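You operate a simulated robot arm through the tools that you are given. There is no shell and no other tool. Be economical: measure what you need, move in short steps, check, and stop when the job is done.

You are at the controls of a simulated robot arm. One attempt, no reset.

## Task
Flush line ONE with mains water till its glass shows water.
Fine: mash shut first; pump stopped, mains and ONE shut at the end.

It is judged by the outcome, as a careful person would: the job done as asked, and still so three seconds after it is handed in. It fails if anything else is knocked over, pushed out of place, dropped, spilled or broken.

## Robot
A 6-joint arm with a two-finger parallel gripper, fixed in place. Base frame: the origin is at the foot of the arm, x ahead of it, y to its left, z up. Lengths are in mm, angles in rad, forces in N, time in s.
Its first joint turns from -2.007 to 2.007 rad. Payload 4.2 kg.
The tool frame sits at the grasp point between the pads (the TCP): z along the fingers, y along the line on which they close. The tips reach 23 mm beyond it. The gripper opens to 94 mm. The fingers are 38 mm wide and 10 mm thick; the gripper's body (54 by 96 mm) begins 39 mm behind the TCP.
Orientation is that of the tool frame in the base frame, as a unit quaternion [w, x, y, z]. With the fingers straight down and closing along the base's y, the tool's x points along the base's -x, its y along +y and its z along -z.

## Interface
- The arm moves only by the tool move_arm. Its argument "motion" is a list of rows, each a list of 7 numbers: the shift along the base's x, y, z in units of 150 mm (1.0 is 150 mm), then the turn, a rotation vector about the base's x, y, z in units of 60 degrees (1.0 is 60 degrees), then the gripper command, from -1 (fully open) to 1 (shut), values between in proportion. In form: [[dx, dy, dz, wx, wy, wz, hand], ...]. A call has 1 to 20 rows; each row is the pose to reach, as a shift and turn from the pose commanded when the call began. A call with a number of a shift or a turn outside -1 to 1 is refused whole. Each row takes 0.2 s and may step no farther than 50 mm and 0.15 rad from the row before; otherwise, or with a gripper value out of range, the whole call is refused. Where a pose cannot be reached the arm comes as near as it can. A force on the tool above 40 N (or 10 N above the force at the start of the call, whichever is more), or a blocked arm, ends the call early, and 0.2 s more pass. The fingers move at their own pace (about 108 mm/s each) and stop on an object; they squeeze with about 28 N. The grip force told is the motor's: it shows also when the fingers shut on nothing. Time passes only in rows, and 0.2 s behind the last, so rows that repeat a pose let the fingers close. The reply holds the time, the measured pose of the TCP, the force on the tool along the base axes, the opening and the grip force, in the units named above and with some noise, and new pictures: "show" is both (left out), scene, wrist or none.
- Cameras (640 x 400 px; columns grow to the right, rows downward): "scene" is fixed at [218.3, 649.8, 1731.5]; the picture's right is [-0.79, -0.62, 0.00], its down [-0.41, 0.52, -0.75] and it looks along [0.46, -0.59, -0.66] (base axes); focal length 257 px, centre (320, 200). "wrist" rides on the gripper at [-39, 0, -44] in the tool frame; the picture's right is [0.00, -1.00, 0.00], its down [0.97, 0.00, -0.24] and it looks along [0.24, 0.00, 0.97] (tool axes); focal length 218 px, centre (320, 200). There is no depth. A picture from a camera that has moved, and an enlarged one, comes with that camera's place and axes in the base frame and with its lens.
- lift_body(by): slides the trunk up (or, below 0, down) by that many mm; the arm rides with it, the base frame stays. It gives what a move gives, with no picture.
- close_up(camera, box): a new picture of the part [left, top, right, bottom] of that camera's present view, enlarged. No time passes.
- sign_off(): hands the job in; it is judged then, once.

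Work in short steps. Places have to be worked out from the pictures, the camera data and where the tool is seen: move nearer, look again, correct. Check each grasp and each placing, and mend what went wrong. You have 120 turns and 170 pictures in all, those below and enlarged ones among them. Open the gripper and draw the arm clear of the work before you hand the job in, unless the task says otherwise; then end with one line.

The tools are called as name(argument=value, ...) on one line, values as JSON. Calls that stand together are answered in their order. move_arm: Moves the arm, as the interface text tells. Its arguments: {"type":"object","properties":{"motion":{"type":"array"},"show":{"type":"string","enum":["both","scene","wrist","none"]}},"required":["motion"]} The other tools are called the same way: lift_body (by) slides the trunk up or down; close_up (camera, box) takes an enlarged picture of a part of a camera's view; sign_off () hands the job in.

At the start:

```text
t: 0.0
eef_pos: [599.9, -61.8, 1484.1]
tool_rot: [-0.001, 0.0, 1.0, 0.0]
force: [-0.4, 0.7, -0.1]
gripper_width: 93.7
finger_force: 0.0
trunk travel left (down, up): [-925.0, 65.0]
```

scene: 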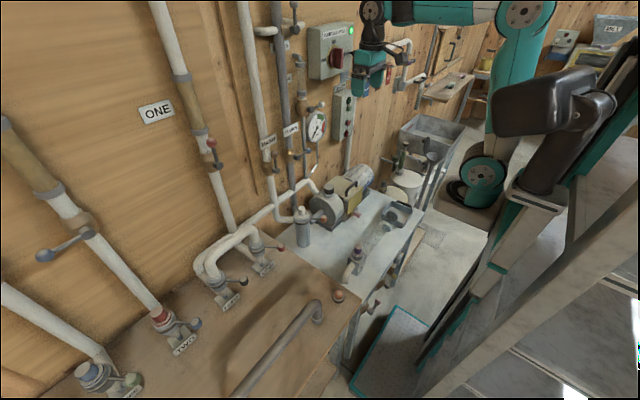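
wrist: 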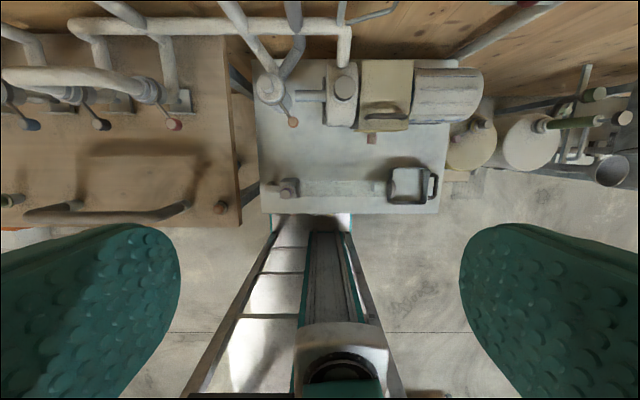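

The scene shows pipes, valves with tags, a pump and switch boxes on the wall. I enlarge parts of it to read the labels and valve states.

close_up(camera="scene", box=[180, 200, 340, 300])

close_up(camera="scene", box=[240, 80, 400, 180])

close_up(camera="scene", box=[240, 0, 400, 100])

close_up(camera="scene", box=[270, 160, 430, 260])

close_up(camera="scene", box=[0, 200, 240, 400])

close_up(camera="scene", box=[100, 40, 260, 200])

```text
4.00 times, centred on (260, 250) of scene
camera zoom: at [218.3, 649.8, 1731.5], right [-0.79, -0.62, 0.0], down [-0.41, 0.52, -0.75], along [0.46, -0.59, -0.66], focal length 1027 px, centre (560, 0)
```

zoom: 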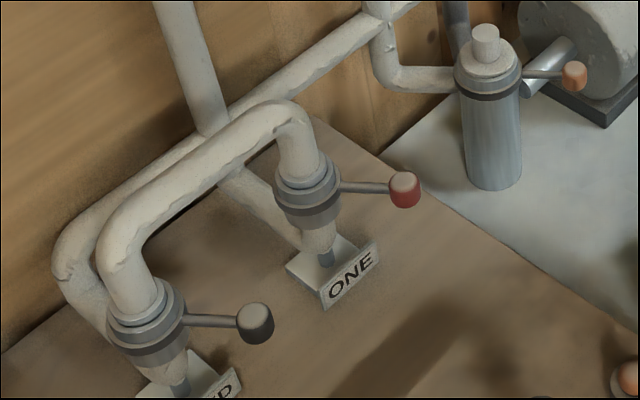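

```text
4.00 times, centred on (320, 130) of scene
camera zoom: at [218.3, 649.8, 1731.5], right [-0.79, -0.62, 0.0], down [-0.41, 0.52, -0.75], along [0.46, -0.59, -0.66], focal length 1027 px, centre (320, 480)
```

zoom: 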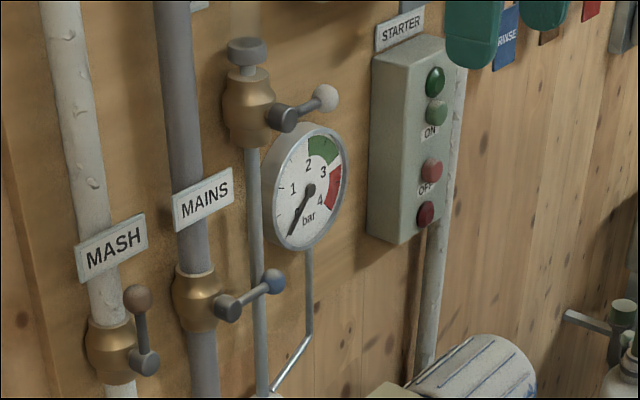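

```text
4.00 times, centred on (320, 50) of scene
camera zoom: at [218.3, 649.8, 1731.5], right [-0.79, -0.62, 0.0], down [-0.41, 0.52, -0.75], along [0.46, -0.59, -0.66], focal length 1027 px, centre (320, 800)
```

zoom: 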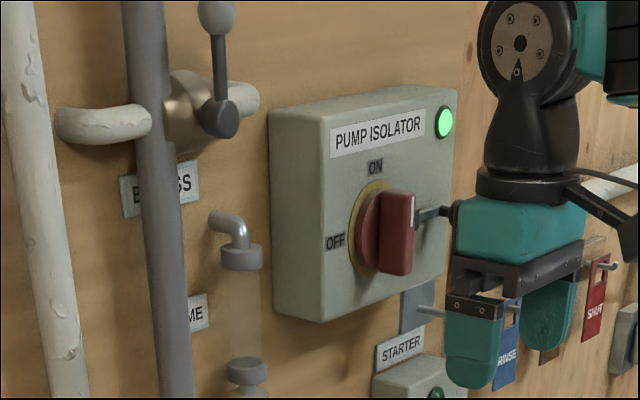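

```text
4.00 times, centred on (350, 210) of scene
camera zoom: at [218.3, 649.8, 1731.5], right [-0.79, -0.62, 0.0], down [-0.41, 0.52, -0.75], along [0.46, -0.59, -0.66], focal length 1027 px, centre (200, 160)
```

zoom: 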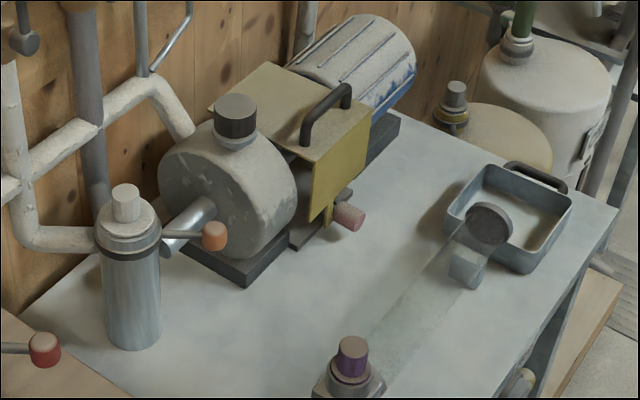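

```text
2.00 times, centred on (120, 300) of scene
camera zoom: at [218.3, 649.8, 1731.5], right [-0.79, -0.62, 0.0], down [-0.41, 0.52, -0.75], along [0.46, -0.59, -0.66], focal length 514 px, centre (720, 0)
```

zoom: 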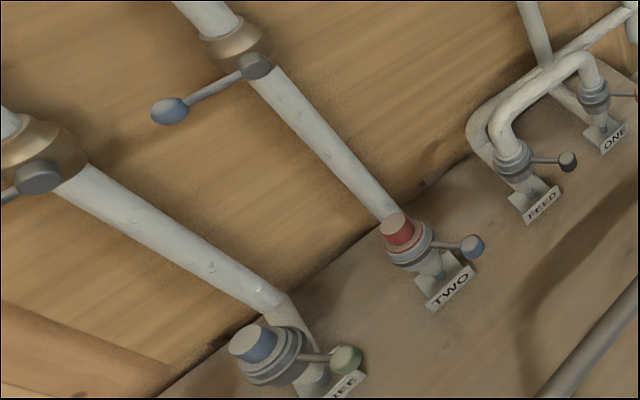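

```text
2.50 times, centred on (180, 120) of scene
camera zoom: at [218.3, 649.8, 1731.5], right [-0.79, -0.62, 0.0], down [-0.41, 0.52, -0.75], along [0.46, -0.59, -0.66], focal length 642 px, centre (670, 400)
```

zoom: 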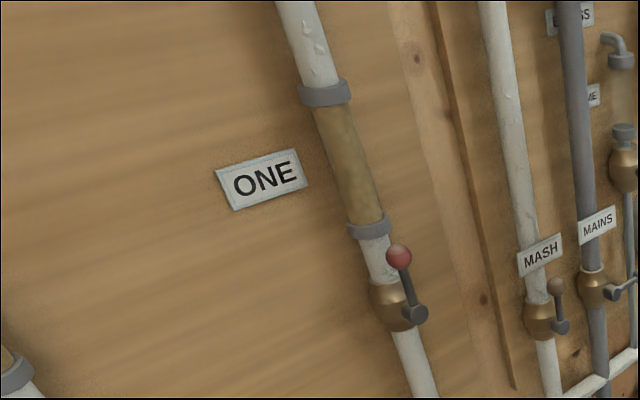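

The wall is ahead at +x, with valves and pump controls. I'll tilt the tool to face the wall (toward +x), backing off a little to get a wide view.

move_arm(motion=[[0, 0, 0, 0, -0.14, 0, -1], [-0.1, 0, 0, 0, -0.28, 0, -1], [-0.2, 0, 0, 0, -0.42, 0, -1], [-0.3, 0, 0, 0, -0.56, 0, -1], [-0.4, 0, 0, 0, -0.7, 0, -1], [-0.5, 0, 0, 0, -0.84, 0, -1], [-0.6, 0, 0, 0, -0.98, 0, -1]], show="none")

move_arm(motion=[[0, 0, 0, 0, -0.14, 0, -1], [0, 0, 0, 0, -0.28, 0, -1], [0, 0, 0, 0, -0.42, 0, -1], [0, 0, 0, 0, -0.52, 0, -1], [0, 0, 0, 0, -0.52, 0, -1]], show="both")

```text
t: 1.6
eef_pos: [561.9, -11.0, 1448.7]
tool_rot: [0.492, 0.001, 0.871, -0.001]
force: [0.2, 0.4, 0.0]
gripper_width: 94.2
finger_force: 0.1
out of reach, approached as far as the arm can: row 4, 5, 6, 7
trunk travel left (down, up): [-925.0, 65.0]
```

```text
t: 2.8
eef_pos: [601.6, 4.0, 1482.0]
tool_rot: [0.708, 0.0, 0.706, -0.001]
force: [0.3, 1.0, 0.9]
gripper_width: 93.8
finger_force: 0.1
out of reach, approached as far as the arm can: row 2, 3, 4, 5
trunk travel left (down, up): [-925.0, 65.0]
camera wrist: at [556.7, 3.9, 1522.5], right [0.0, -1.0, 0.0], down [-0.24, 0.0, -0.97], along [0.97, 0.0, -0.24], focal length 218 px, centre (320, 200)
```

scene: 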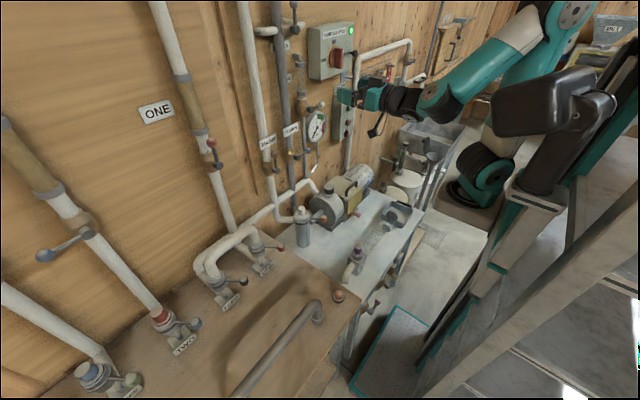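
wrist: 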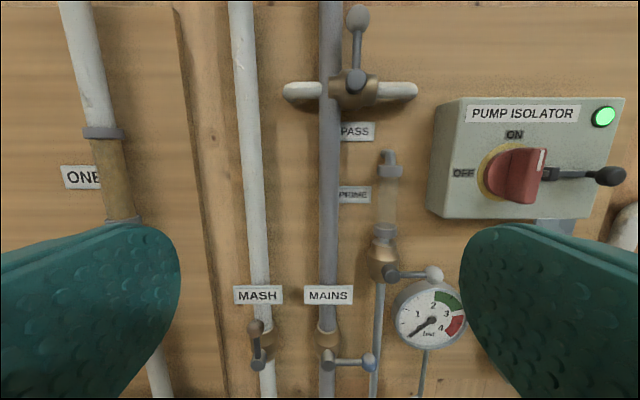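

The wall panel is clear from here. I'll lower the trunk by 250 mm to see the lower pipework in the same orientation.

lift_body(by=-250)

close_up(camera="wrist", box=[0, 0, 640, 400])

```text
t: 5.4
eef_pos: [601.4, 4.1, 1232.3]
tool_rot: [0.707, 0.0, 0.708, -0.001]
force: [-0.2, 0.8, 0.2]
gripper_width: 94.0
finger_force: 0.1
trunk travel left (down, up): [-675.0, 315.0]
```

```text
1.00 times, centred on (320, 200) of wrist
camera zoom: at [556.6, 3.6, 1272.4], right [0.0, -1.0, 0.0], down [-0.24, 0.0, -0.97], along [0.97, 0.0, -0.24], focal length 218 px, centre (320, 200)
```

zoom: 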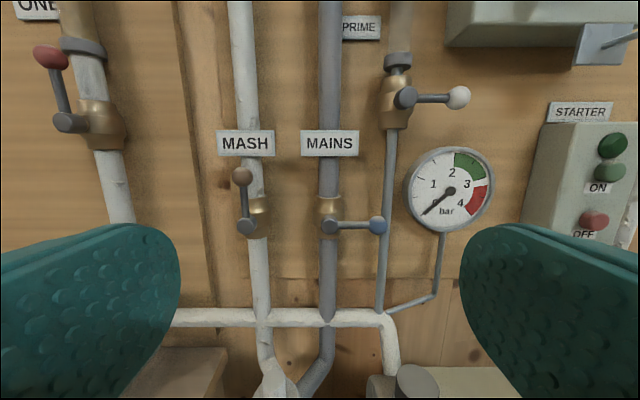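

MASH and MAINS feed the strainer/pump suction, and the discharge goes left along the header. I'll look in detail at the right side (starter, tags) and then lower.

move_arm(motion=[[0, -0.3, 0, 0, 0, 0, -1], [0, -0.6, 0, 0, 0, 0, -1], [0, -0.9, 0, 0, 0, 0, -1], [0, -1, 0, 0, 0, 0, -1], [0, -1, 0, 0, 0, 0, -1]], show="wrist")

lift_body(by=-80)

close_up(camera="wrist", box=[0, 0, 640, 400])

```text
t: 6.6
eef_pos: [608.7, -147.8, 1242.0]
tool_rot: [0.707, -0.001, 0.708, -0.001]
force: [0.1, -0.2, -0.1]
gripper_width: 94.1
finger_force: 0.2
out of reach, approached as far as the arm can: row 1, 2, 3, 4, 5
trunk travel left (down, up): [-675.0, 315.0]
camera wrist: at [565.4, -147.7, 1282.1], right [0.0, -1.0, 0.0], down [-0.24, 0.0, -0.97], along [0.97, 0.0, -0.24], focal length 218 px, centre (320, 200)
```

wrist: 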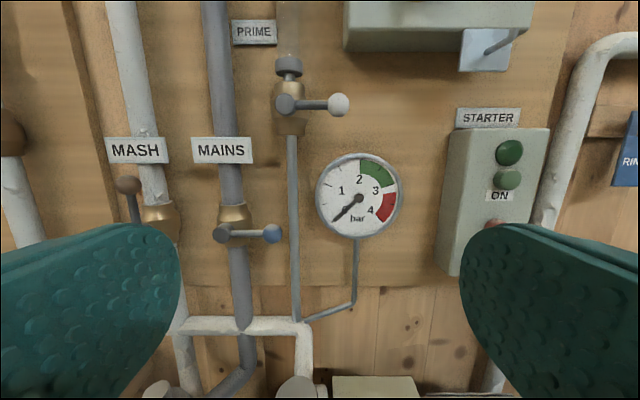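

```text
t: 7.8
eef_pos: [609.8, -147.2, 1163.4]
tool_rot: [0.707, -0.001, 0.708, 0.0]
force: [0.3, -1.0, 1.0]
gripper_width: 94.5
finger_force: 0.0
trunk travel left (down, up): [-595.0, 395.0]
```

```text
1.00 times, centred on (320, 200) of wrist
camera zoom: at [565.5, -147.6, 1202.0], right [0.0, -1.0, 0.0], down [-0.24, 0.0, -0.97], along [0.97, 0.0, -0.24], focal length 218 px, centre (320, 200)
```

zoom: 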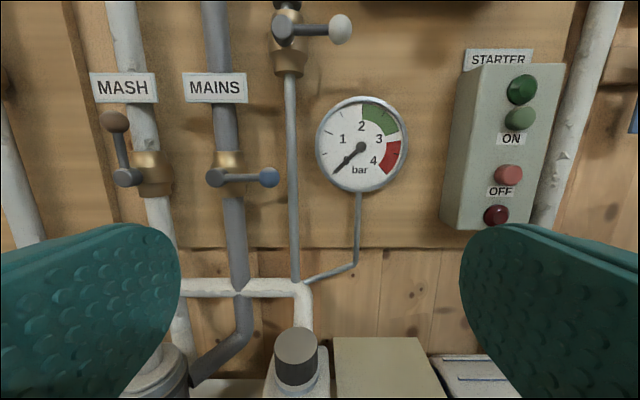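

Blue mains knob triangulates to about (861, -79, 1158), with a lever ~67 mm long. Next I look left at line ONE and the swing bend sockets.

close_up(camera="wrist", box=[420, 40, 620, 240])

move_arm(motion=[[0, 0.3, 0.1, 0, 0, 0, -1], [0, 0.6, 0.1, 0, 0, 0, -1], [0, 0.9, 0.1, 0, 0, 0, -1], [0, 1, 0.1, 0, 0, 0, -1]], show="none")

move_arm(motion=[[0, 0.3, 0, 0, 0, 0, -1], [0, 0.6, 0, 0, 0, 0, -1], [0, 0.9, 0, 0, 0, 0, -1], [0, 1, 0, 0, 0, 0, -1]], show="none")

move_arm(motion=[[0, 0.3, 0, 0, 0, 0, -1], [0, 0.6, 0, 0, 0, 0, -1], [0, 0.9, 0, 0, 0, 0, -1], [0, 1, 0, 0, 0, 0, -1]], show="wrist")

```text
2.00 times, centred on (520, 140) of wrist
camera zoom: at [565.5, -147.6, 1202.0], right [0.0, -1.0, 0.0], down [-0.24, 0.0, -0.97], along [0.97, 0.0, -0.24], focal length 436 px, centre (-80, 320)
```

zoom: 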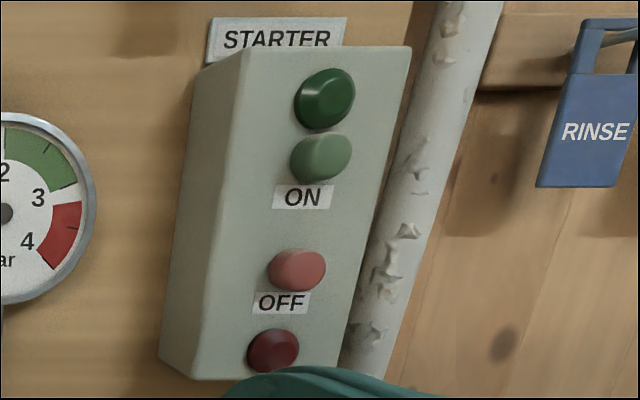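

```text
t: 8.8
eef_pos: [608.6, 4.6, 1177.7]
tool_rot: [0.707, 0.001, 0.707, 0.0]
force: [0.4, 0.0, 0.0]
gripper_width: 94.2
finger_force: 0.1
trunk travel left (down, up): [-595.0, 395.0]
```

```text
t: 9.8
eef_pos: [612.0, 152.1, 1174.0]
tool_rot: [0.707, -0.001, 0.707, 0.0]
force: [0.2, 0.2, -0.3]
gripper_width: 93.9
finger_force: 0.1
trunk travel left (down, up): [-595.0, 395.0]
```

```text
t: 10.8
eef_pos: [610.1, 301.0, 1174.6]
tool_rot: [0.707, -0.001, 0.708, 0.0]
force: [-0.5, -0.4, 0.9]
gripper_width: 94.1
finger_force: 0.0
trunk travel left (down, up): [-595.0, 395.0]
camera wrist: at [565.8, 301.3, 1214.7], right [0.0, -1.0, 0.0], down [-0.24, 0.0, -0.97], along [0.97, 0.0, -0.24], focal length 218 px, centre (320, 200)
```

wrist: 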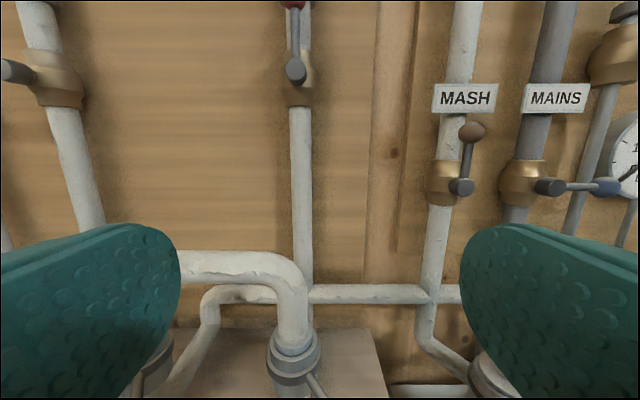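

Line ONE lever is up (open), MASH up (open). Let me inspect the front/bench part and the top right of the scene for other relevant fittings.

close_up(camera="scene", box=[320, 230, 440, 320])

close_up(camera="scene", box=[400, 0, 640, 150])

```text
4.44 times, centred on (380, 275) of scene
camera zoom: at [218.3, 649.8, 1731.5], right [-0.79, -0.62, 0.0], down [-0.41, 0.52, -0.75], along [0.46, -0.59, -0.66], focal length 1142 px, centre (53, -133)
```

zoom: 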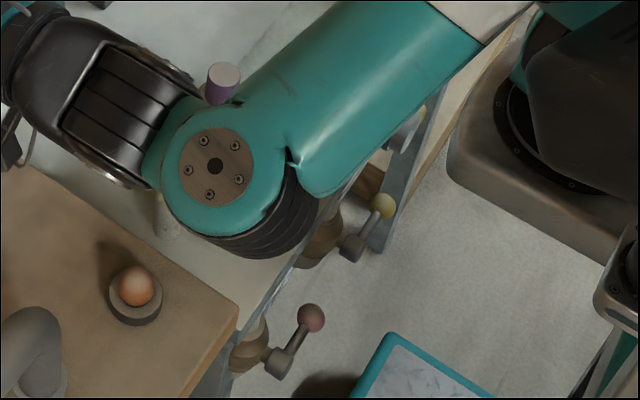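

```text
2.67 times, centred on (520, 75) of scene
camera zoom: at [218.3, 649.8, 1731.5], right [-0.79, -0.62, 0.0], down [-0.41, 0.52, -0.75], along [0.46, -0.59, -0.66], focal length 685 px, centre (-213, 533)
```

zoom: 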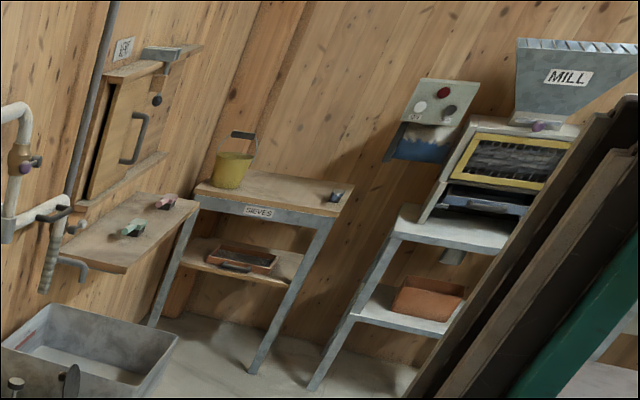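

MASH pivot works out at ≈(854, 110, 1160), knob ≈(853, 110, 1233), radius 73; MAINS pivot ≈(854, -6, 1160), knob to its right. I shut the gripper and move to the left of the MASH knob, short of it in x.

move_arm(motion=[[0.15, -0.2, 0.08, 0, 0, 0, 1], [0.3, -0.4, 0.16, 0, 0, 0, 1], [0.45, -0.6, 0.24, 0, 0, 0, 1], [0.6, -0.75, 0.32, 0, 0, 0, 1], [0.75, -0.9, 0.39, 0, 0, 0, 1], [0.9, -1, 0.39, 0, 0, 0, 1], [1, -1, 0.39, 0, 0, 0, 1], [1, -1, 0.39, 0, 0, 0, 1]], show="both")

```text
t: 12.6
eef_pos: [759.4, 153.5, 1237.1]
tool_rot: [0.707, -0.001, 0.708, 0.0]
force: [0.1, -0.6, -0.1]
gripper_width: 0.0
finger_force: 28.2
trunk travel left (down, up): [-595.0, 395.0]
camera wrist: at [716.2, 152.6, 1275.9], right [0.0, -1.0, 0.0], down [-0.24, 0.0, -0.97], along [0.97, 0.0, -0.24], focal length 218 px, centre (320, 200)
```

scene: 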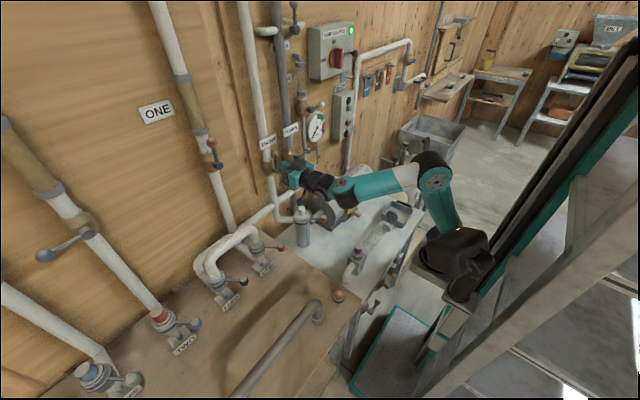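
wrist: 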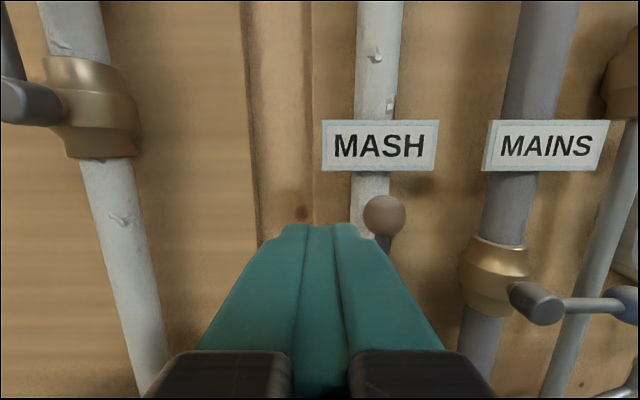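

The knob location is confirmed at (853, 110, 1232). I advance beside it and push it in an arc to the right and down to shut MASH.

move_arm(motion=[[0.28, -0.077, -0.02, 0, 0, 0, 1], [0.571, -0.077, -0.02, 0, 0, 0, 1], [0.571, -0.15, -0.01, 0, 0, 0, 1], [0.571, -0.232, 0.005, 0, 0, 0, 1], [0.571, -0.29, 0.01, 0, 0, 0, 1], [0.571, -0.347, 0.015, 0, 0, 0, 1], [0.571, -0.41, 0.005, 0, 0, 0, 1], [0.571, -0.472, -0.008, 0, 0, 0, 1], [0.571, -0.535, -0.035, 0, 0, 0, 1], [0.571, -0.593, -0.066, 0, 0, 0, 1], [0.571, -0.65, -0.11, 0, 0, 0, 1], [0.571, -0.699, -0.163, 0, 0, 0, 1], [0.571, -0.74, -0.225, 0, 0, 0, 1], [0.571, -0.777, -0.294, 0, 0, 0, 1]], show="wrist")

```text
t: 13.6
eef_pos: [843.7, 132.2, 1234.1]
tool_rot: [0.706, -0.01, 0.708, 0.012]
force: [1.7, 28.8, 0.9]
gripper_width: 0.0
finger_force: 28.3
trunk travel left (down, up): [-595.0, 395.0]
stopped in row 5: the force on the tool passed its limit (the readings are from after the stop); the commanded pose is now the measured one
camera wrist: at [799.5, 130.2, 1273.9], right [0.03, -1.0, 0.0], down [-0.24, 0.0, -0.97], along [0.97, 0.03, -0.24], focal length 218 px, centre (320, 200)
```

wrist: 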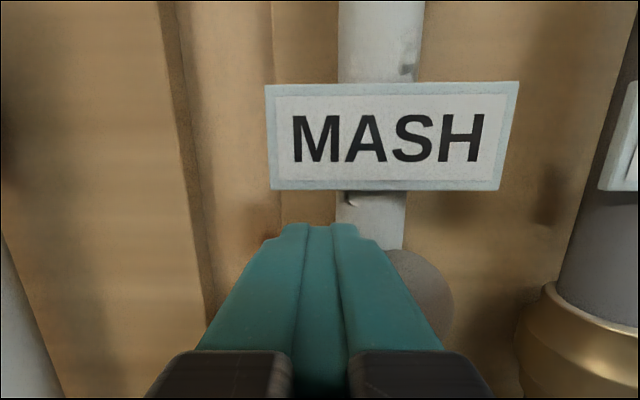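

Pushing right is blocked at over 40 N, so the lever's stop is probably on that side. I back off, go round to the right side of the knob, and push it left.

move_arm(motion=[[0, 0.06, 0, 0, 0, 0, 1], [-0.3, 0.06, 0, 0, 0, 0, 1], [-0.5, 0, 0, 0, 0, 0, 1], [-0.5, -0.2, 0, 0, 0, 0, 1], [-0.5, -0.38, 0, 0, 0, 0, 1], [-0.25, -0.38, 0, 0, 0, 0, 1], [0, -0.38, 0, 0, 0, 0, 1]], show="wrist")

```text
t: 15.2
eef_pos: [845.1, 70.1, 1237.0]
tool_rot: [0.706, -0.006, 0.708, 0.009]
force: [0.1, -0.2, 1.1]
gripper_width: 0.0
finger_force: 28.0
trunk travel left (down, up): [-595.0, 395.0]
camera wrist: at [800.0, 68.0, 1276.7], right [0.02, -1.0, 0.0], down [-0.24, 0.0, -0.97], along [0.97, 0.02, -0.24], focal length 218 px, centre (320, 200)
```

wrist: 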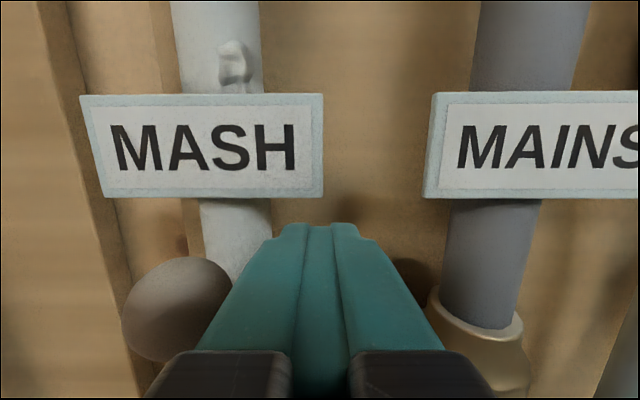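

The knob is at its original place and I'm to its right. Now I push it left along the mirrored arc.

move_arm(motion=[[0, 0.106, -0.015, 0, 0, 0, 1], [0, 0.16, -0.005, 0, 0, 0, 1], [0, 0.208, 0.005, 0, 0, 0, 1], [0, 0.265, 0.01, 0, 0, 0, 1], [0, 0.323, 0.015, 0, 0, 0, 1], [0, 0.385, 0.005, 0, 0, 0, 1], [0, 0.448, -0.007, 0, 0, 0, 1], [0, 0.51, -0.035, 0, 0, 0, 1], [0, 0.569, -0.065, 0, 0, 0, 1], [0, 0.625, -0.11, 0, 0, 0, 1], [0, 0.675, -0.162, 0, 0, 0, 1], [0, 0.715, -0.225, 0, 0, 0, 1], [0, 0.753, -0.293, 0, 0, 0, 1]], show="wrist")

```text
t: 18.0
eef_pos: [844.3, 182.0, 1193.4]
tool_rot: [0.707, -0.006, 0.707, 0.009]
force: [1.4, 0.0, 4.2]
gripper_width: 0.0
finger_force: 28.4
trunk travel left (down, up): [-595.0, 395.0]
camera wrist: at [800.2, 180.4, 1232.6], right [0.02, -1.0, 0.0], down [-0.24, 0.0, -0.97], along [0.97, 0.02, -0.24], focal length 218 px, centre (320, 200)
```

wrist: 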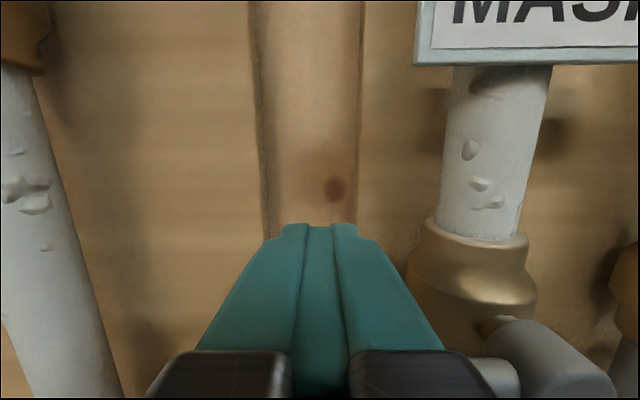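

It turned easily. I press a little further down to reach the stop, then back off to verify.

move_arm(motion=[[0, 0, -0.02, 0, 0, 0, 1], [0, 0, -0.04, 0, 0, 0, 1], [0, 0, -0.06, 0, 0, 0, 1]], show="none")

move_arm(motion=[[0, 0, 0.08, 0, 0, 0, 1], [-0.3, 0, 0.08, 0, 0, 0, 1], [-0.6, -0.1, 0.1, 0, 0, 0, 1], [-0.8, -0.3, 0.1, 0, 0, 0, 1], [-0.8, -0.6, 0, 0, 0, 0, 1], [-0.8, -0.9, 0, 0, 0, 0, 1]], show="wrist")

```text
t: 18.9
eef_pos: [845.1, 181.0, 1191.4]
tool_rot: [0.714, -0.004, 0.7, 0.013]
force: [2.7, 1.5, 9.0]
gripper_width: 0.0
finger_force: 27.5
trunk travel left (down, up): [-595.0, 395.0]
stopped in row 3: the force on the tool passed its limit (the readings are from after the stop); the commanded pose is now the measured one
```

```text
t: 20.3
eef_pos: [728.4, 44.6, 1186.1]
tool_rot: [0.712, -0.004, 0.703, 0.012]
force: [-1.2, 0.1, 0.2]
gripper_width: 0.0
finger_force: 28.7
trunk travel left (down, up): [-595.0, 395.0]
camera wrist: at [682.2, 43.2, 1225.2], right [0.02, -1.0, -0.01], down [-0.23, 0.01, -0.97], along [0.97, 0.03, -0.23], focal length 218 px, centre (320, 200)
```

wrist: 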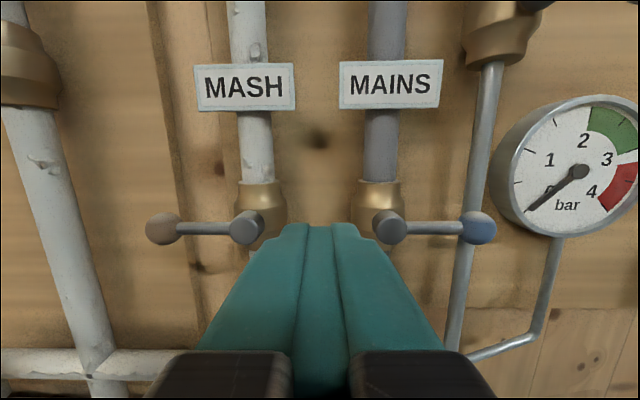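

MASH is now shut (lever across the pipe at left). MAINS is shut to the right; I go beneath its blue knob and push it up.

move_arm(motion=[[0, -0.2, -0.15, 0, 0, 0, 1], [0, -0.4, -0.3, 0, 0, 0, 1], [0, -0.6, -0.454, 0, 0, 0, 1], [0.1, -0.83, -0.46, 0, 0, 0, 1], [0.4, -0.83, -0.46, 0, 0, 0, 1], [0.7, -0.83, -0.46, 0, 0, 0, 1], [0.77, -0.83, -0.46, 0, 0, 0, 1]], show="wrist")

```text
t: 21.9
eef_pos: [840.0, -81.3, 1121.5]
tool_rot: [0.712, -0.004, 0.702, 0.011]
force: [0.6, -0.7, 0.5]
gripper_width: 0.0
finger_force: 28.0
trunk travel left (down, up): [-595.0, 395.0]
camera wrist: at [795.6, -82.4, 1160.6], right [0.02, -1.0, -0.01], down [-0.23, 0.01, -0.97], along [0.97, 0.02, -0.23], focal length 218 px, centre (320, 200)
```

wrist: 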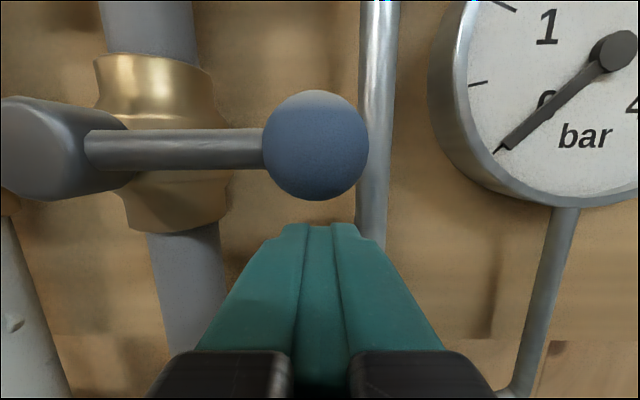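

Fingers are just below the knob. I sweep it up along its arc.

move_arm(motion=[[0.02, 0.015, 0.037, 0, 0, 0, 1], [0.02, -0.01, 0.1, 0, 0, 0, 1], [0.02, -0.029, 0.157, 0, 0, 0, 1], [0.02, -0.036, 0.226, 0, 0, 0, 1], [0.02, -0.038, 0.295, 0, 0, 0, 1], [0.02, -0.025, 0.367, 0, 0, 0, 1], [0.02, -0.004, 0.439, 0, 0, 0, 1], [0.02, 0.03, 0.505, 0, 0, 0, 1], [0.02, 0.073, 0.571, 0, 0, 0, 1], [0.02, 0.13, 0.627, 0, 0, 0, 1], [0.02, 0.192, 0.677, 0, 0, 0, 1], [0.02, 0.265, 0.715, 0, 0, 0, 1], [0.02, 0.342, 0.743, 0, 0, 0, 1], [0.02, 0.37, 0.743, 0, 0, 0, 1]], show="wrist")

```text
t: 24.9
eef_pos: [842.6, -32.1, 1231.4]
tool_rot: [0.71, 0.0, 0.704, 0.006]
force: [-2.2, -36.2, -13.6]
gripper_width: 0.1
finger_force: 27.6
trunk travel left (down, up): [-595.0, 395.0]
camera wrist: at [798.3, -32.3, 1270.1], right [0.01, -1.0, -0.01], down [-0.23, 0.01, -0.97], along [0.97, 0.01, -0.23], focal length 218 px, centre (320, 200)
```

wrist: 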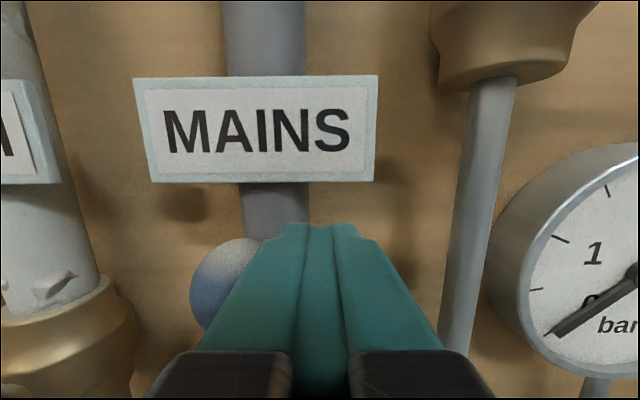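

MAINS is at its upper stop (open). I back off and look at the gauge, panel and line ONE glass.

move_arm(motion=[[0, -0.08, 0, 0, 0, 0, 1], [-0.3, -0.1, 0, 0, 0, 0, 1], [-0.6, -0.1, 0.1, 0, 0, 0, 1], [-0.9, -0.1, 0.2, 0, 0, 0, 1], [-1, -0.1, 0.4, 0, 0, 0, 1]], show="both")

close_up(camera="scene", box=[130, 40, 350, 180])

```text
t: 26.1
eef_pos: [692.0, -35.9, 1293.7]
tool_rot: [0.711, -0.005, 0.703, 0.012]
force: [0.2, 0.2, -0.1]
gripper_width: 0.1
finger_force: 28.1
trunk travel left (down, up): [-595.0, 395.0]
camera wrist: at [647.9, -38.7, 1331.8], right [0.02, -1.0, -0.01], down [-0.23, 0.01, -0.97], along [0.97, 0.03, -0.23], focal length 218 px, centre (320, 200)
```

scene: 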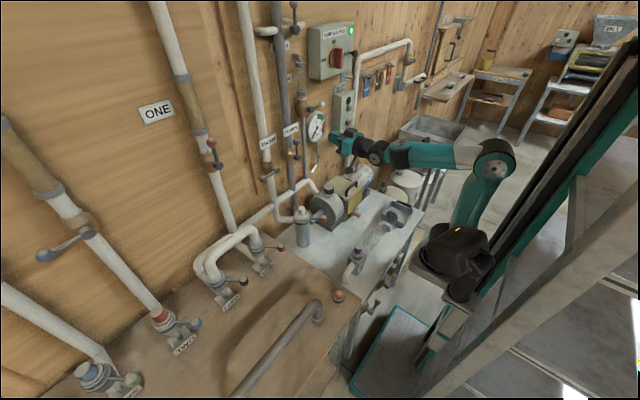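
wrist: 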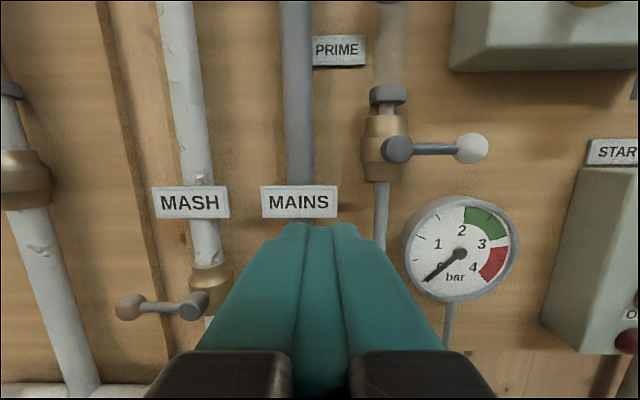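

```text
2.86 times, centred on (240, 110) of scene
camera zoom: at [218.3, 649.8, 1731.5], right [-0.79, -0.62, 0.0], down [-0.41, 0.52, -0.75], along [0.46, -0.59, -0.66], focal length 734 px, centre (549, 457)
```

zoom: 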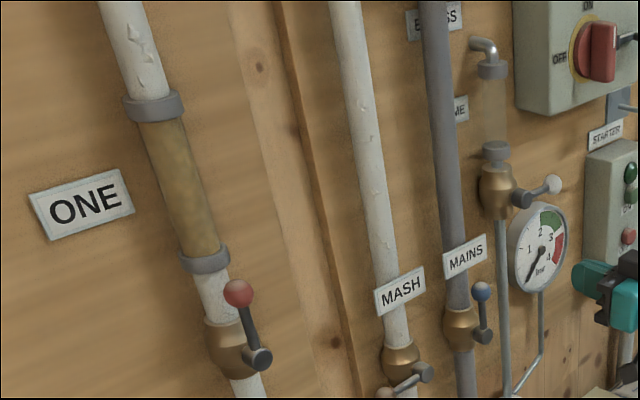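

The glass of ONE shows brown, and the gauge is at 0. Before starting I look more closely at the isolator and the PRIME fitting.

lift_body(by=150)

move_arm(motion=[[0, -0.3, 0, 0, 0, 0, 1], [0, -0.6, 0, 0, 0, 0, 1], [0, -0.8, 0, 0, 0, 0, 1]], show="wrist")

close_up(camera="wrist", box=[60, 0, 320, 160])

close_up(camera="scene", box=[250, 0, 370, 75])

```text
t: 27.8
eef_pos: [693.2, -38.4, 1443.1]
tool_rot: [0.712, -0.004, 0.702, 0.012]
force: [-0.7, 0.3, -0.3]
gripper_width: 0.0
finger_force: 28.1
trunk travel left (down, up): [-745.0, 245.0]
```

```text
t: 28.6
eef_pos: [692.7, -157.7, 1442.2]
tool_rot: [0.712, -0.005, 0.702, 0.012]
force: [-0.4, 0.3, -0.6]
gripper_width: 0.0
finger_force: 28.1
trunk travel left (down, up): [-745.0, 245.0]
camera wrist: at [648.3, -159.4, 1481.8], right [0.02, -1.0, -0.01], down [-0.23, 0.01, -0.97], along [0.97, 0.03, -0.23], focal length 218 px, centre (320, 200)
```

wrist: 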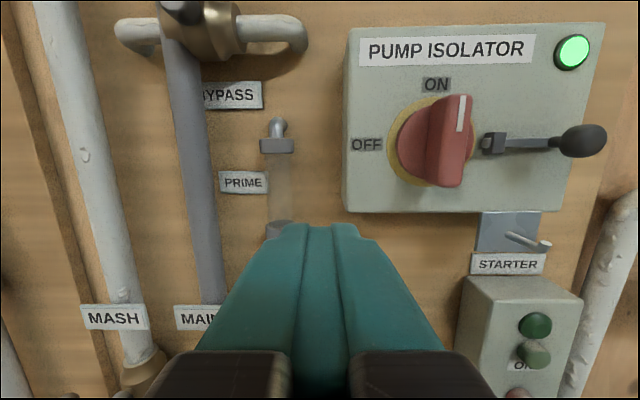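

```text
2.46 times, centred on (190, 80) of wrist
camera zoom: at [648.3, -159.4, 1481.8], right [0.02, -1.0, -0.01], down [-0.23, 0.01, -0.97], along [0.97, 0.03, -0.23], focal length 537 px, centre (640, 495)
```

zoom: 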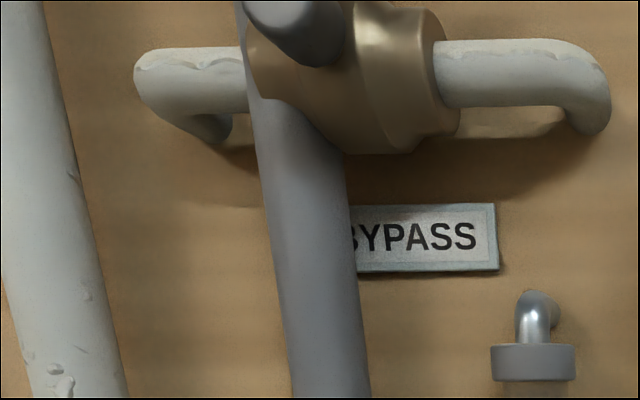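

```text
5.33 times, centred on (310, 38) of scene
camera zoom: at [218.3, 649.8, 1731.5], right [-0.79, -0.62, 0.0], down [-0.41, 0.52, -0.75], along [0.46, -0.59, -0.66], focal length 1370 px, centre (373, 1067)
```

zoom: 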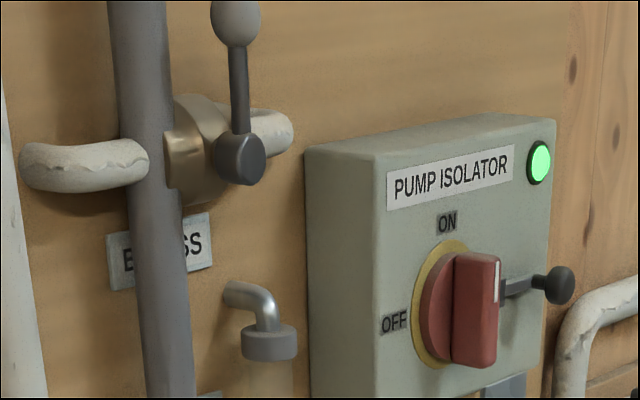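

Isolator is ON with its lamp lit; bypass and prime are closed. I lower the trunk and line up with the starter's ON button at about (868, -410, 1237), stopping short.

lift_body(by=-150)

move_arm(motion=[[0, -0.3, -0.1, 0, 0, 0, 1], [0, -0.6, -0.2, 0, 0, 0, 1], [0, -0.9, -0.3, 0, 0, 0, 1], [0, -1, -0.4, 0, 0, 0, 1]], show="none")

move_arm(motion=[[0, -0.3, 0, 0, 0, 0, 1], [0, -0.6, 0, 0, 0, 0, 1], [0.2, -0.68, 0, 0, 0, 0, 1], [0.5, -0.68, 0, 0, 0, 0, 1], [0.7, -0.68, 0, 0, 0, 0, 1], [0.7, -0.68, 0, 0, 0, 0, 1]], show="both")

```text
t: 30.4
eef_pos: [693.9, -157.5, 1293.2]
tool_rot: [0.712, -0.004, 0.702, 0.013]
force: [-0.1, -0.5, 0.2]
gripper_width: 0.0
finger_force: 27.7
trunk travel left (down, up): [-595.0, 395.0]
```

```text
t: 31.4
eef_pos: [691.0, -309.4, 1234.1]
tool_rot: [0.712, -0.004, 0.702, 0.012]
force: [-0.4, -0.2, 0.1]
gripper_width: 0.0
finger_force: 27.9
trunk travel left (down, up): [-595.0, 395.0]
```

```text
t: 32.8
eef_pos: [798.6, -409.6, 1232.9]
tool_rot: [0.712, -0.004, 0.702, 0.012]
force: [-0.3, -0.5, -0.2]
gripper_width: 0.0
finger_force: 27.5
trunk travel left (down, up): [-595.0, 395.0]
camera wrist: at [754.7, -411.2, 1273.2], right [0.02, -1.0, -0.01], down [-0.23, 0.01, -0.97], along [0.97, 0.02, -0.23], focal length 218 px, centre (320, 200)
```

scene: 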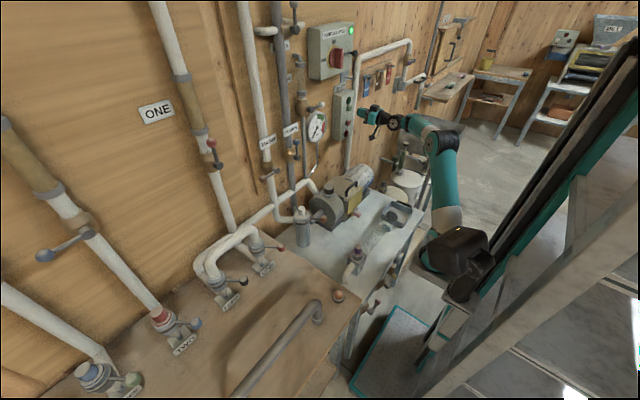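
wrist: 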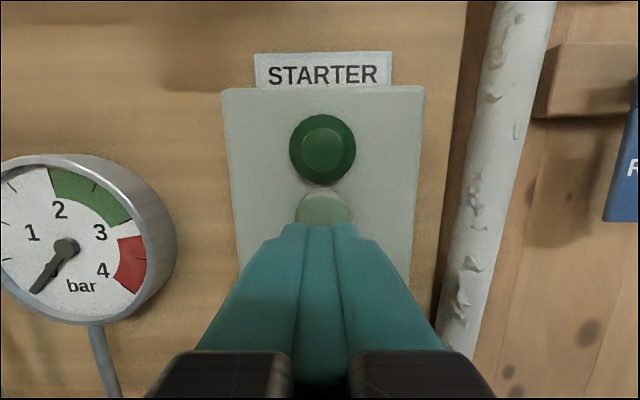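

Aligned with the lower green ON button, with the lamp above it. I press it in small steps and retract, with the gauge in view.

move_arm(motion=[[0.15, -0.007, -0.02, 0, 0, 0, 1], [0.25, -0.007, -0.02, 0, 0, 0, 1], [0.3, -0.007, -0.02, 0, 0, 0, 1], [0.33, -0.007, -0.02, 0, 0, 0, 1], [0.35, -0.007, -0.02, 0, 0, 0, 1], [0.37, -0.007, -0.02, 0, 0, 0, 1], [0.2, -0.007, -0.02, 0, 0, 0, 1], [0, -0.007, -0.02, 0, 0, 0, 1]], show="wrist")

```text
t: 33.9
eef_pos: [846.5, -412.6, 1230.8]
tool_rot: [0.711, -0.003, 0.703, 0.013]
force: [-34.4, 8.6, -4.3]
gripper_width: 0.0
finger_force: 27.6
trunk travel left (down, up): [-595.0, 395.0]
stopped in row 5: the force on the tool passed its limit (the readings are from after the stop); the commanded pose is now the measured one
camera wrist: at [801.8, -413.5, 1269.2], right [0.03, -1.0, -0.01], down [-0.23, 0.01, -0.97], along [0.97, 0.03, -0.23], focal length 218 px, centre (320, 200)
```

wrist: 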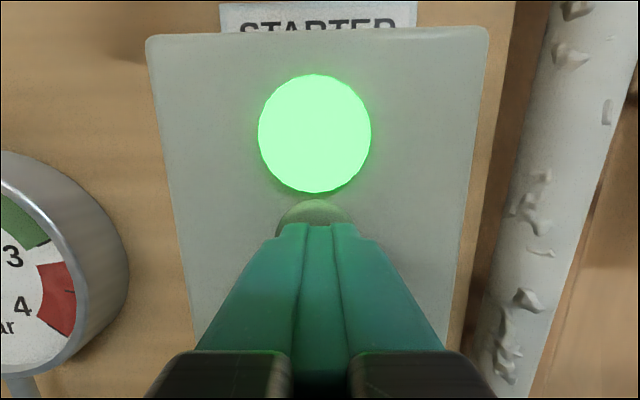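

The run lamp is lit: the pump has started. I back off towards the OFF button height and check the gauge and the ONE glass.

move_arm(motion=[[-0.2, 0, 0, 0, 0, 0, 1], [-0.33, 0, -0.1, 0, 0, 0, 1], [-0.33, 0, -0.3, 0, 0, 0, 1], [-0.33, 0.01, -0.42, 0, 0, 0, 1]], show="both")

close_up(camera="scene", box=[130, 40, 350, 180])

```text
t: 34.9
eef_pos: [798.9, -407.9, 1164.5]
tool_rot: [0.711, -0.004, 0.703, 0.013]
force: [0.4, 1.6, 0.2]
gripper_width: 0.0
finger_force: 27.7
trunk travel left (down, up): [-595.0, 395.0]
camera wrist: at [755.3, -410.2, 1203.6], right [0.02, -1.0, -0.01], down [-0.23, 0.01, -0.97], along [0.97, 0.03, -0.23], focal length 218 px, centre (320, 200)
```

scene: 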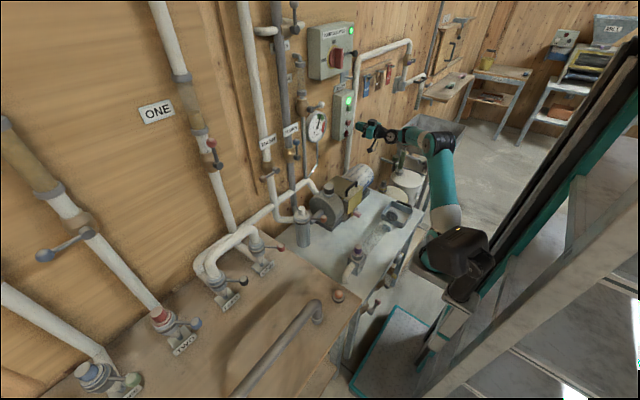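
wrist: 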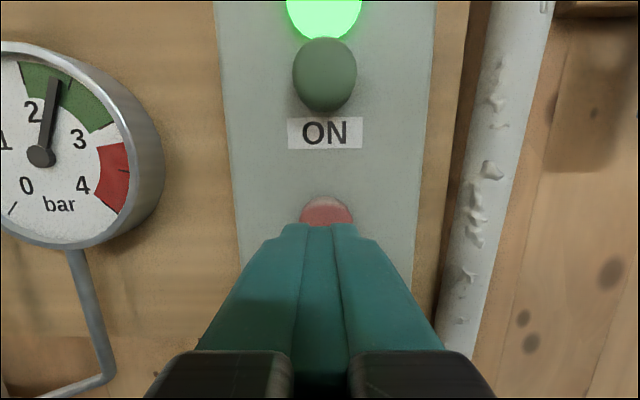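

```text
2.86 times, centred on (240, 110) of scene
camera zoom: at [218.3, 649.8, 1731.5], right [-0.79, -0.62, 0.0], down [-0.41, 0.52, -0.75], along [0.46, -0.59, -0.66], focal length 734 px, centre (549, 457)
```

zoom: 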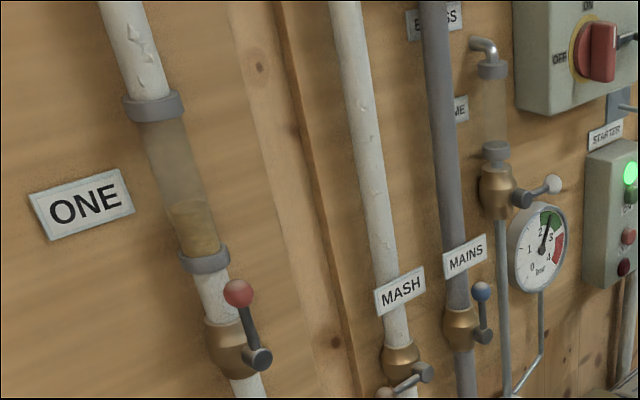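

The gauge is in the green (about 2.2 bar) and the glass is changing. I wait a few seconds and look again.

move_arm(motion=[[0, 0, 0, 0, 0, 0, 1], [0, 0, 0, 0, 0, 0, 1], [0, 0, 0, 0, 0, 0, 1], [0, 0, 0, 0, 0, 0, 1], [0, 0, 0, 0, 0, 0, 1], [0, 0, 0, 0, 0, 0, 1], [0, 0, 0, 0, 0, 0, 1], [0, 0, 0, 0, 0, 0, 1], [0, 0, 0, 0, 0, 0, 1], [0, 0, 0, 0, 0, 0, 1]], show="none")

close_up(camera="scene", box=[130, 40, 350, 180])

```text
t: 37.1
eef_pos: [800.0, -407.3, 1165.1]
tool_rot: [0.711, -0.004, 0.703, 0.013]
force: [-0.6, 0.2, -0.1]
gripper_width: 0.0
finger_force: 28.1
trunk travel left (down, up): [-595.0, 395.0]
```

```text
2.86 times, centred on (240, 110) of scene
camera zoom: at [218.3, 649.8, 1731.5], right [-0.79, -0.62, 0.0], down [-0.41, 0.52, -0.75], along [0.46, -0.59, -0.66], focal length 734 px, centre (549, 457)
```

zoom: 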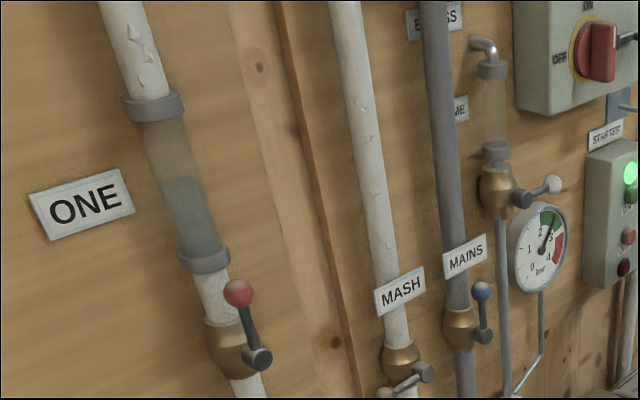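

Water (clear blue-grey) is now in the glass. I wait a second more to confirm it is steady.

move_arm(motion=[[0, 0, 0, 0, 0, 0, 1], [0, 0, 0, 0, 0, 0, 1], [0, 0, 0, 0, 0, 0, 1], [0, 0, 0, 0, 0, 0, 1], [0, 0, 0, 0, 0, 0, 1]], show="none")

close_up(camera="scene", box=[130, 40, 350, 180])

```text
t: 38.3
eef_pos: [799.7, -408.4, 1164.0]
tool_rot: [0.711, -0.004, 0.703, 0.013]
force: [0.8, 1.0, -0.2]
gripper_width: 0.1
finger_force: 27.8
trunk travel left (down, up): [-595.0, 395.0]
```

```text
2.86 times, centred on (240, 110) of scene
camera zoom: at [218.3, 649.8, 1731.5], right [-0.79, -0.62, 0.0], down [-0.41, 0.52, -0.75], along [0.46, -0.59, -0.66], focal length 734 px, centre (549, 457)
```

zoom: 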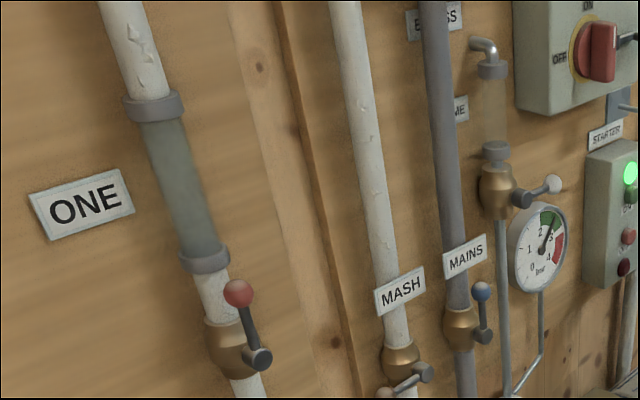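

The glass is fully water. I press OFF (button at about z 1170) now.

move_arm(motion=[[0.15, -0.015, 0.01, 0, 0, 0, 1], [0.25, -0.015, 0.01, 0, 0, 0, 1], [0.3, -0.015, 0.01, 0, 0, 0, 1], [0.33, -0.015, 0.01, 0, 0, 0, 1], [0.35, -0.015, 0.01, 0, 0, 0, 1], [0.37, -0.015, 0.01, 0, 0, 0, 1]], show="wrist")

close_up(camera="scene", box=[130, 40, 370, 190])

```text
t: 39.4
eef_pos: [846.4, -410.9, 1167.7]
tool_rot: [0.709, -0.003, 0.705, 0.016]
force: [-34.0, 8.4, -2.5]
gripper_width: 0.0
finger_force: 27.7
trunk travel left (down, up): [-595.0, 395.0]
stopped in row 5: the force on the tool passed its limit (the readings are from after the stop); the commanded pose is now the measured one
camera wrist: at [801.9, -414.0, 1207.4], right [0.03, -1.0, -0.02], down [-0.23, 0.01, -0.97], along [0.97, 0.03, -0.23], focal length 218 px, centre (320, 200)
```

wrist: 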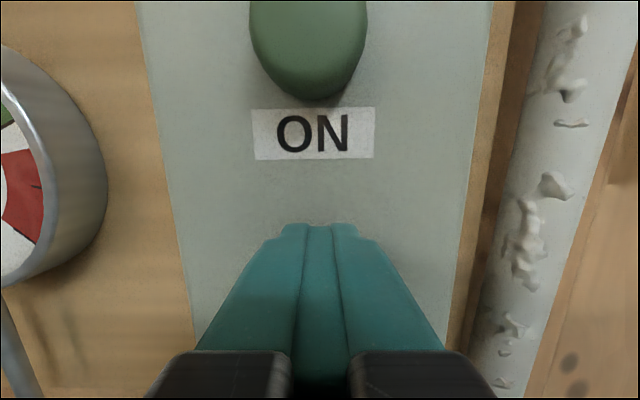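

```text
2.67 times, centred on (250, 115) of scene
camera zoom: at [218.3, 649.8, 1731.5], right [-0.79, -0.62, 0.0], down [-0.41, 0.52, -0.75], along [0.46, -0.59, -0.66], focal length 685 px, centre (507, 427)
```

zoom: 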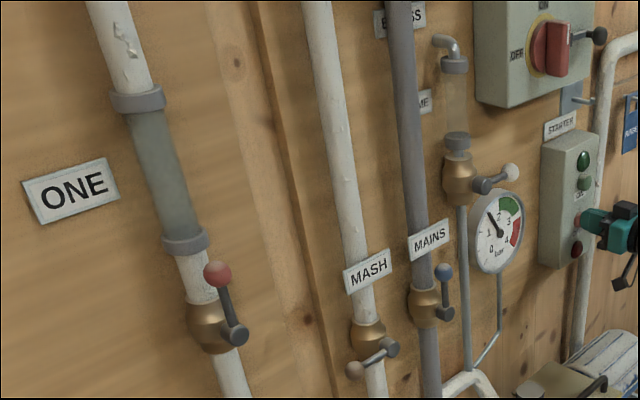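

Pump is off and pressure is dropping. I retreat and travel to the left side of the MAINS knob.

move_arm(motion=[[-0.3, 0, 0, 0, 0, 0, 1], [-0.6, 0, 0, 0, 0, 0, 1], [-0.67, 0.2, 0.15, 0, 0, 0, 1], [-0.67, 0.45, 0.3, 0, 0, 0, 1], [-0.67, 0.7, 0.44, 0, 0, 0, 1], [-0.67, 1, 0.44, 0, 0, 0, 1]], show="none")

move_arm(motion=[[0, 0.33, 0, 0, 0, 0, 1], [0, 0.66, 0, 0, 0, 0, 1], [0, 1, 0, 0, 0, 0, 1]], show="none")

move_arm(motion=[[0, 0.33, 0, 0, 0, 0, 1], [0, 0.66, 0, 0, 0, 0, 1], [0, 0.95, 0, 0, 0, 0, 1], [0, 0.95, 0, 0, 0, 0, 1]], show="wrist")

```text
t: 40.8
eef_pos: [748.4, -262.1, 1232.0]
tool_rot: [0.709, -0.003, 0.705, 0.016]
force: [0.0, -1.1, -0.1]
gripper_width: 0.1
finger_force: 28.0
trunk travel left (down, up): [-595.0, 395.0]
```

```text
refused: row 3 steps farther than a row can; nothing moved
```

```text
t: 41.8
eef_pos: [748.6, -120.3, 1231.6]
tool_rot: [0.71, -0.003, 0.704, 0.015]
force: [-0.1, 0.6, 0.9]
gripper_width: 0.0
finger_force: 27.9
trunk travel left (down, up): [-595.0, 395.0]
camera wrist: at [705.1, -122.6, 1270.3], right [0.03, -1.0, -0.02], down [-0.23, 0.01, -0.97], along [0.97, 0.03, -0.23], focal length 218 px, centre (320, 200)
```

wrist: 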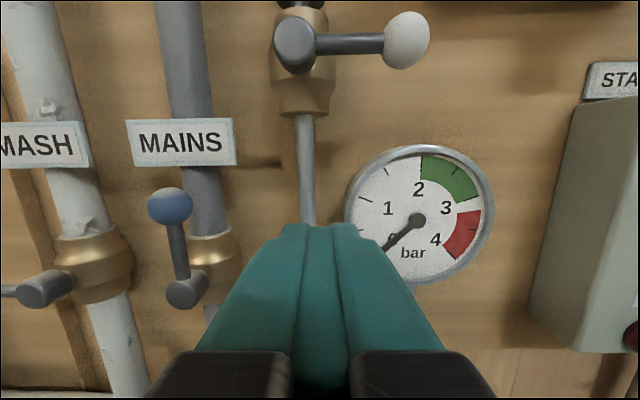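

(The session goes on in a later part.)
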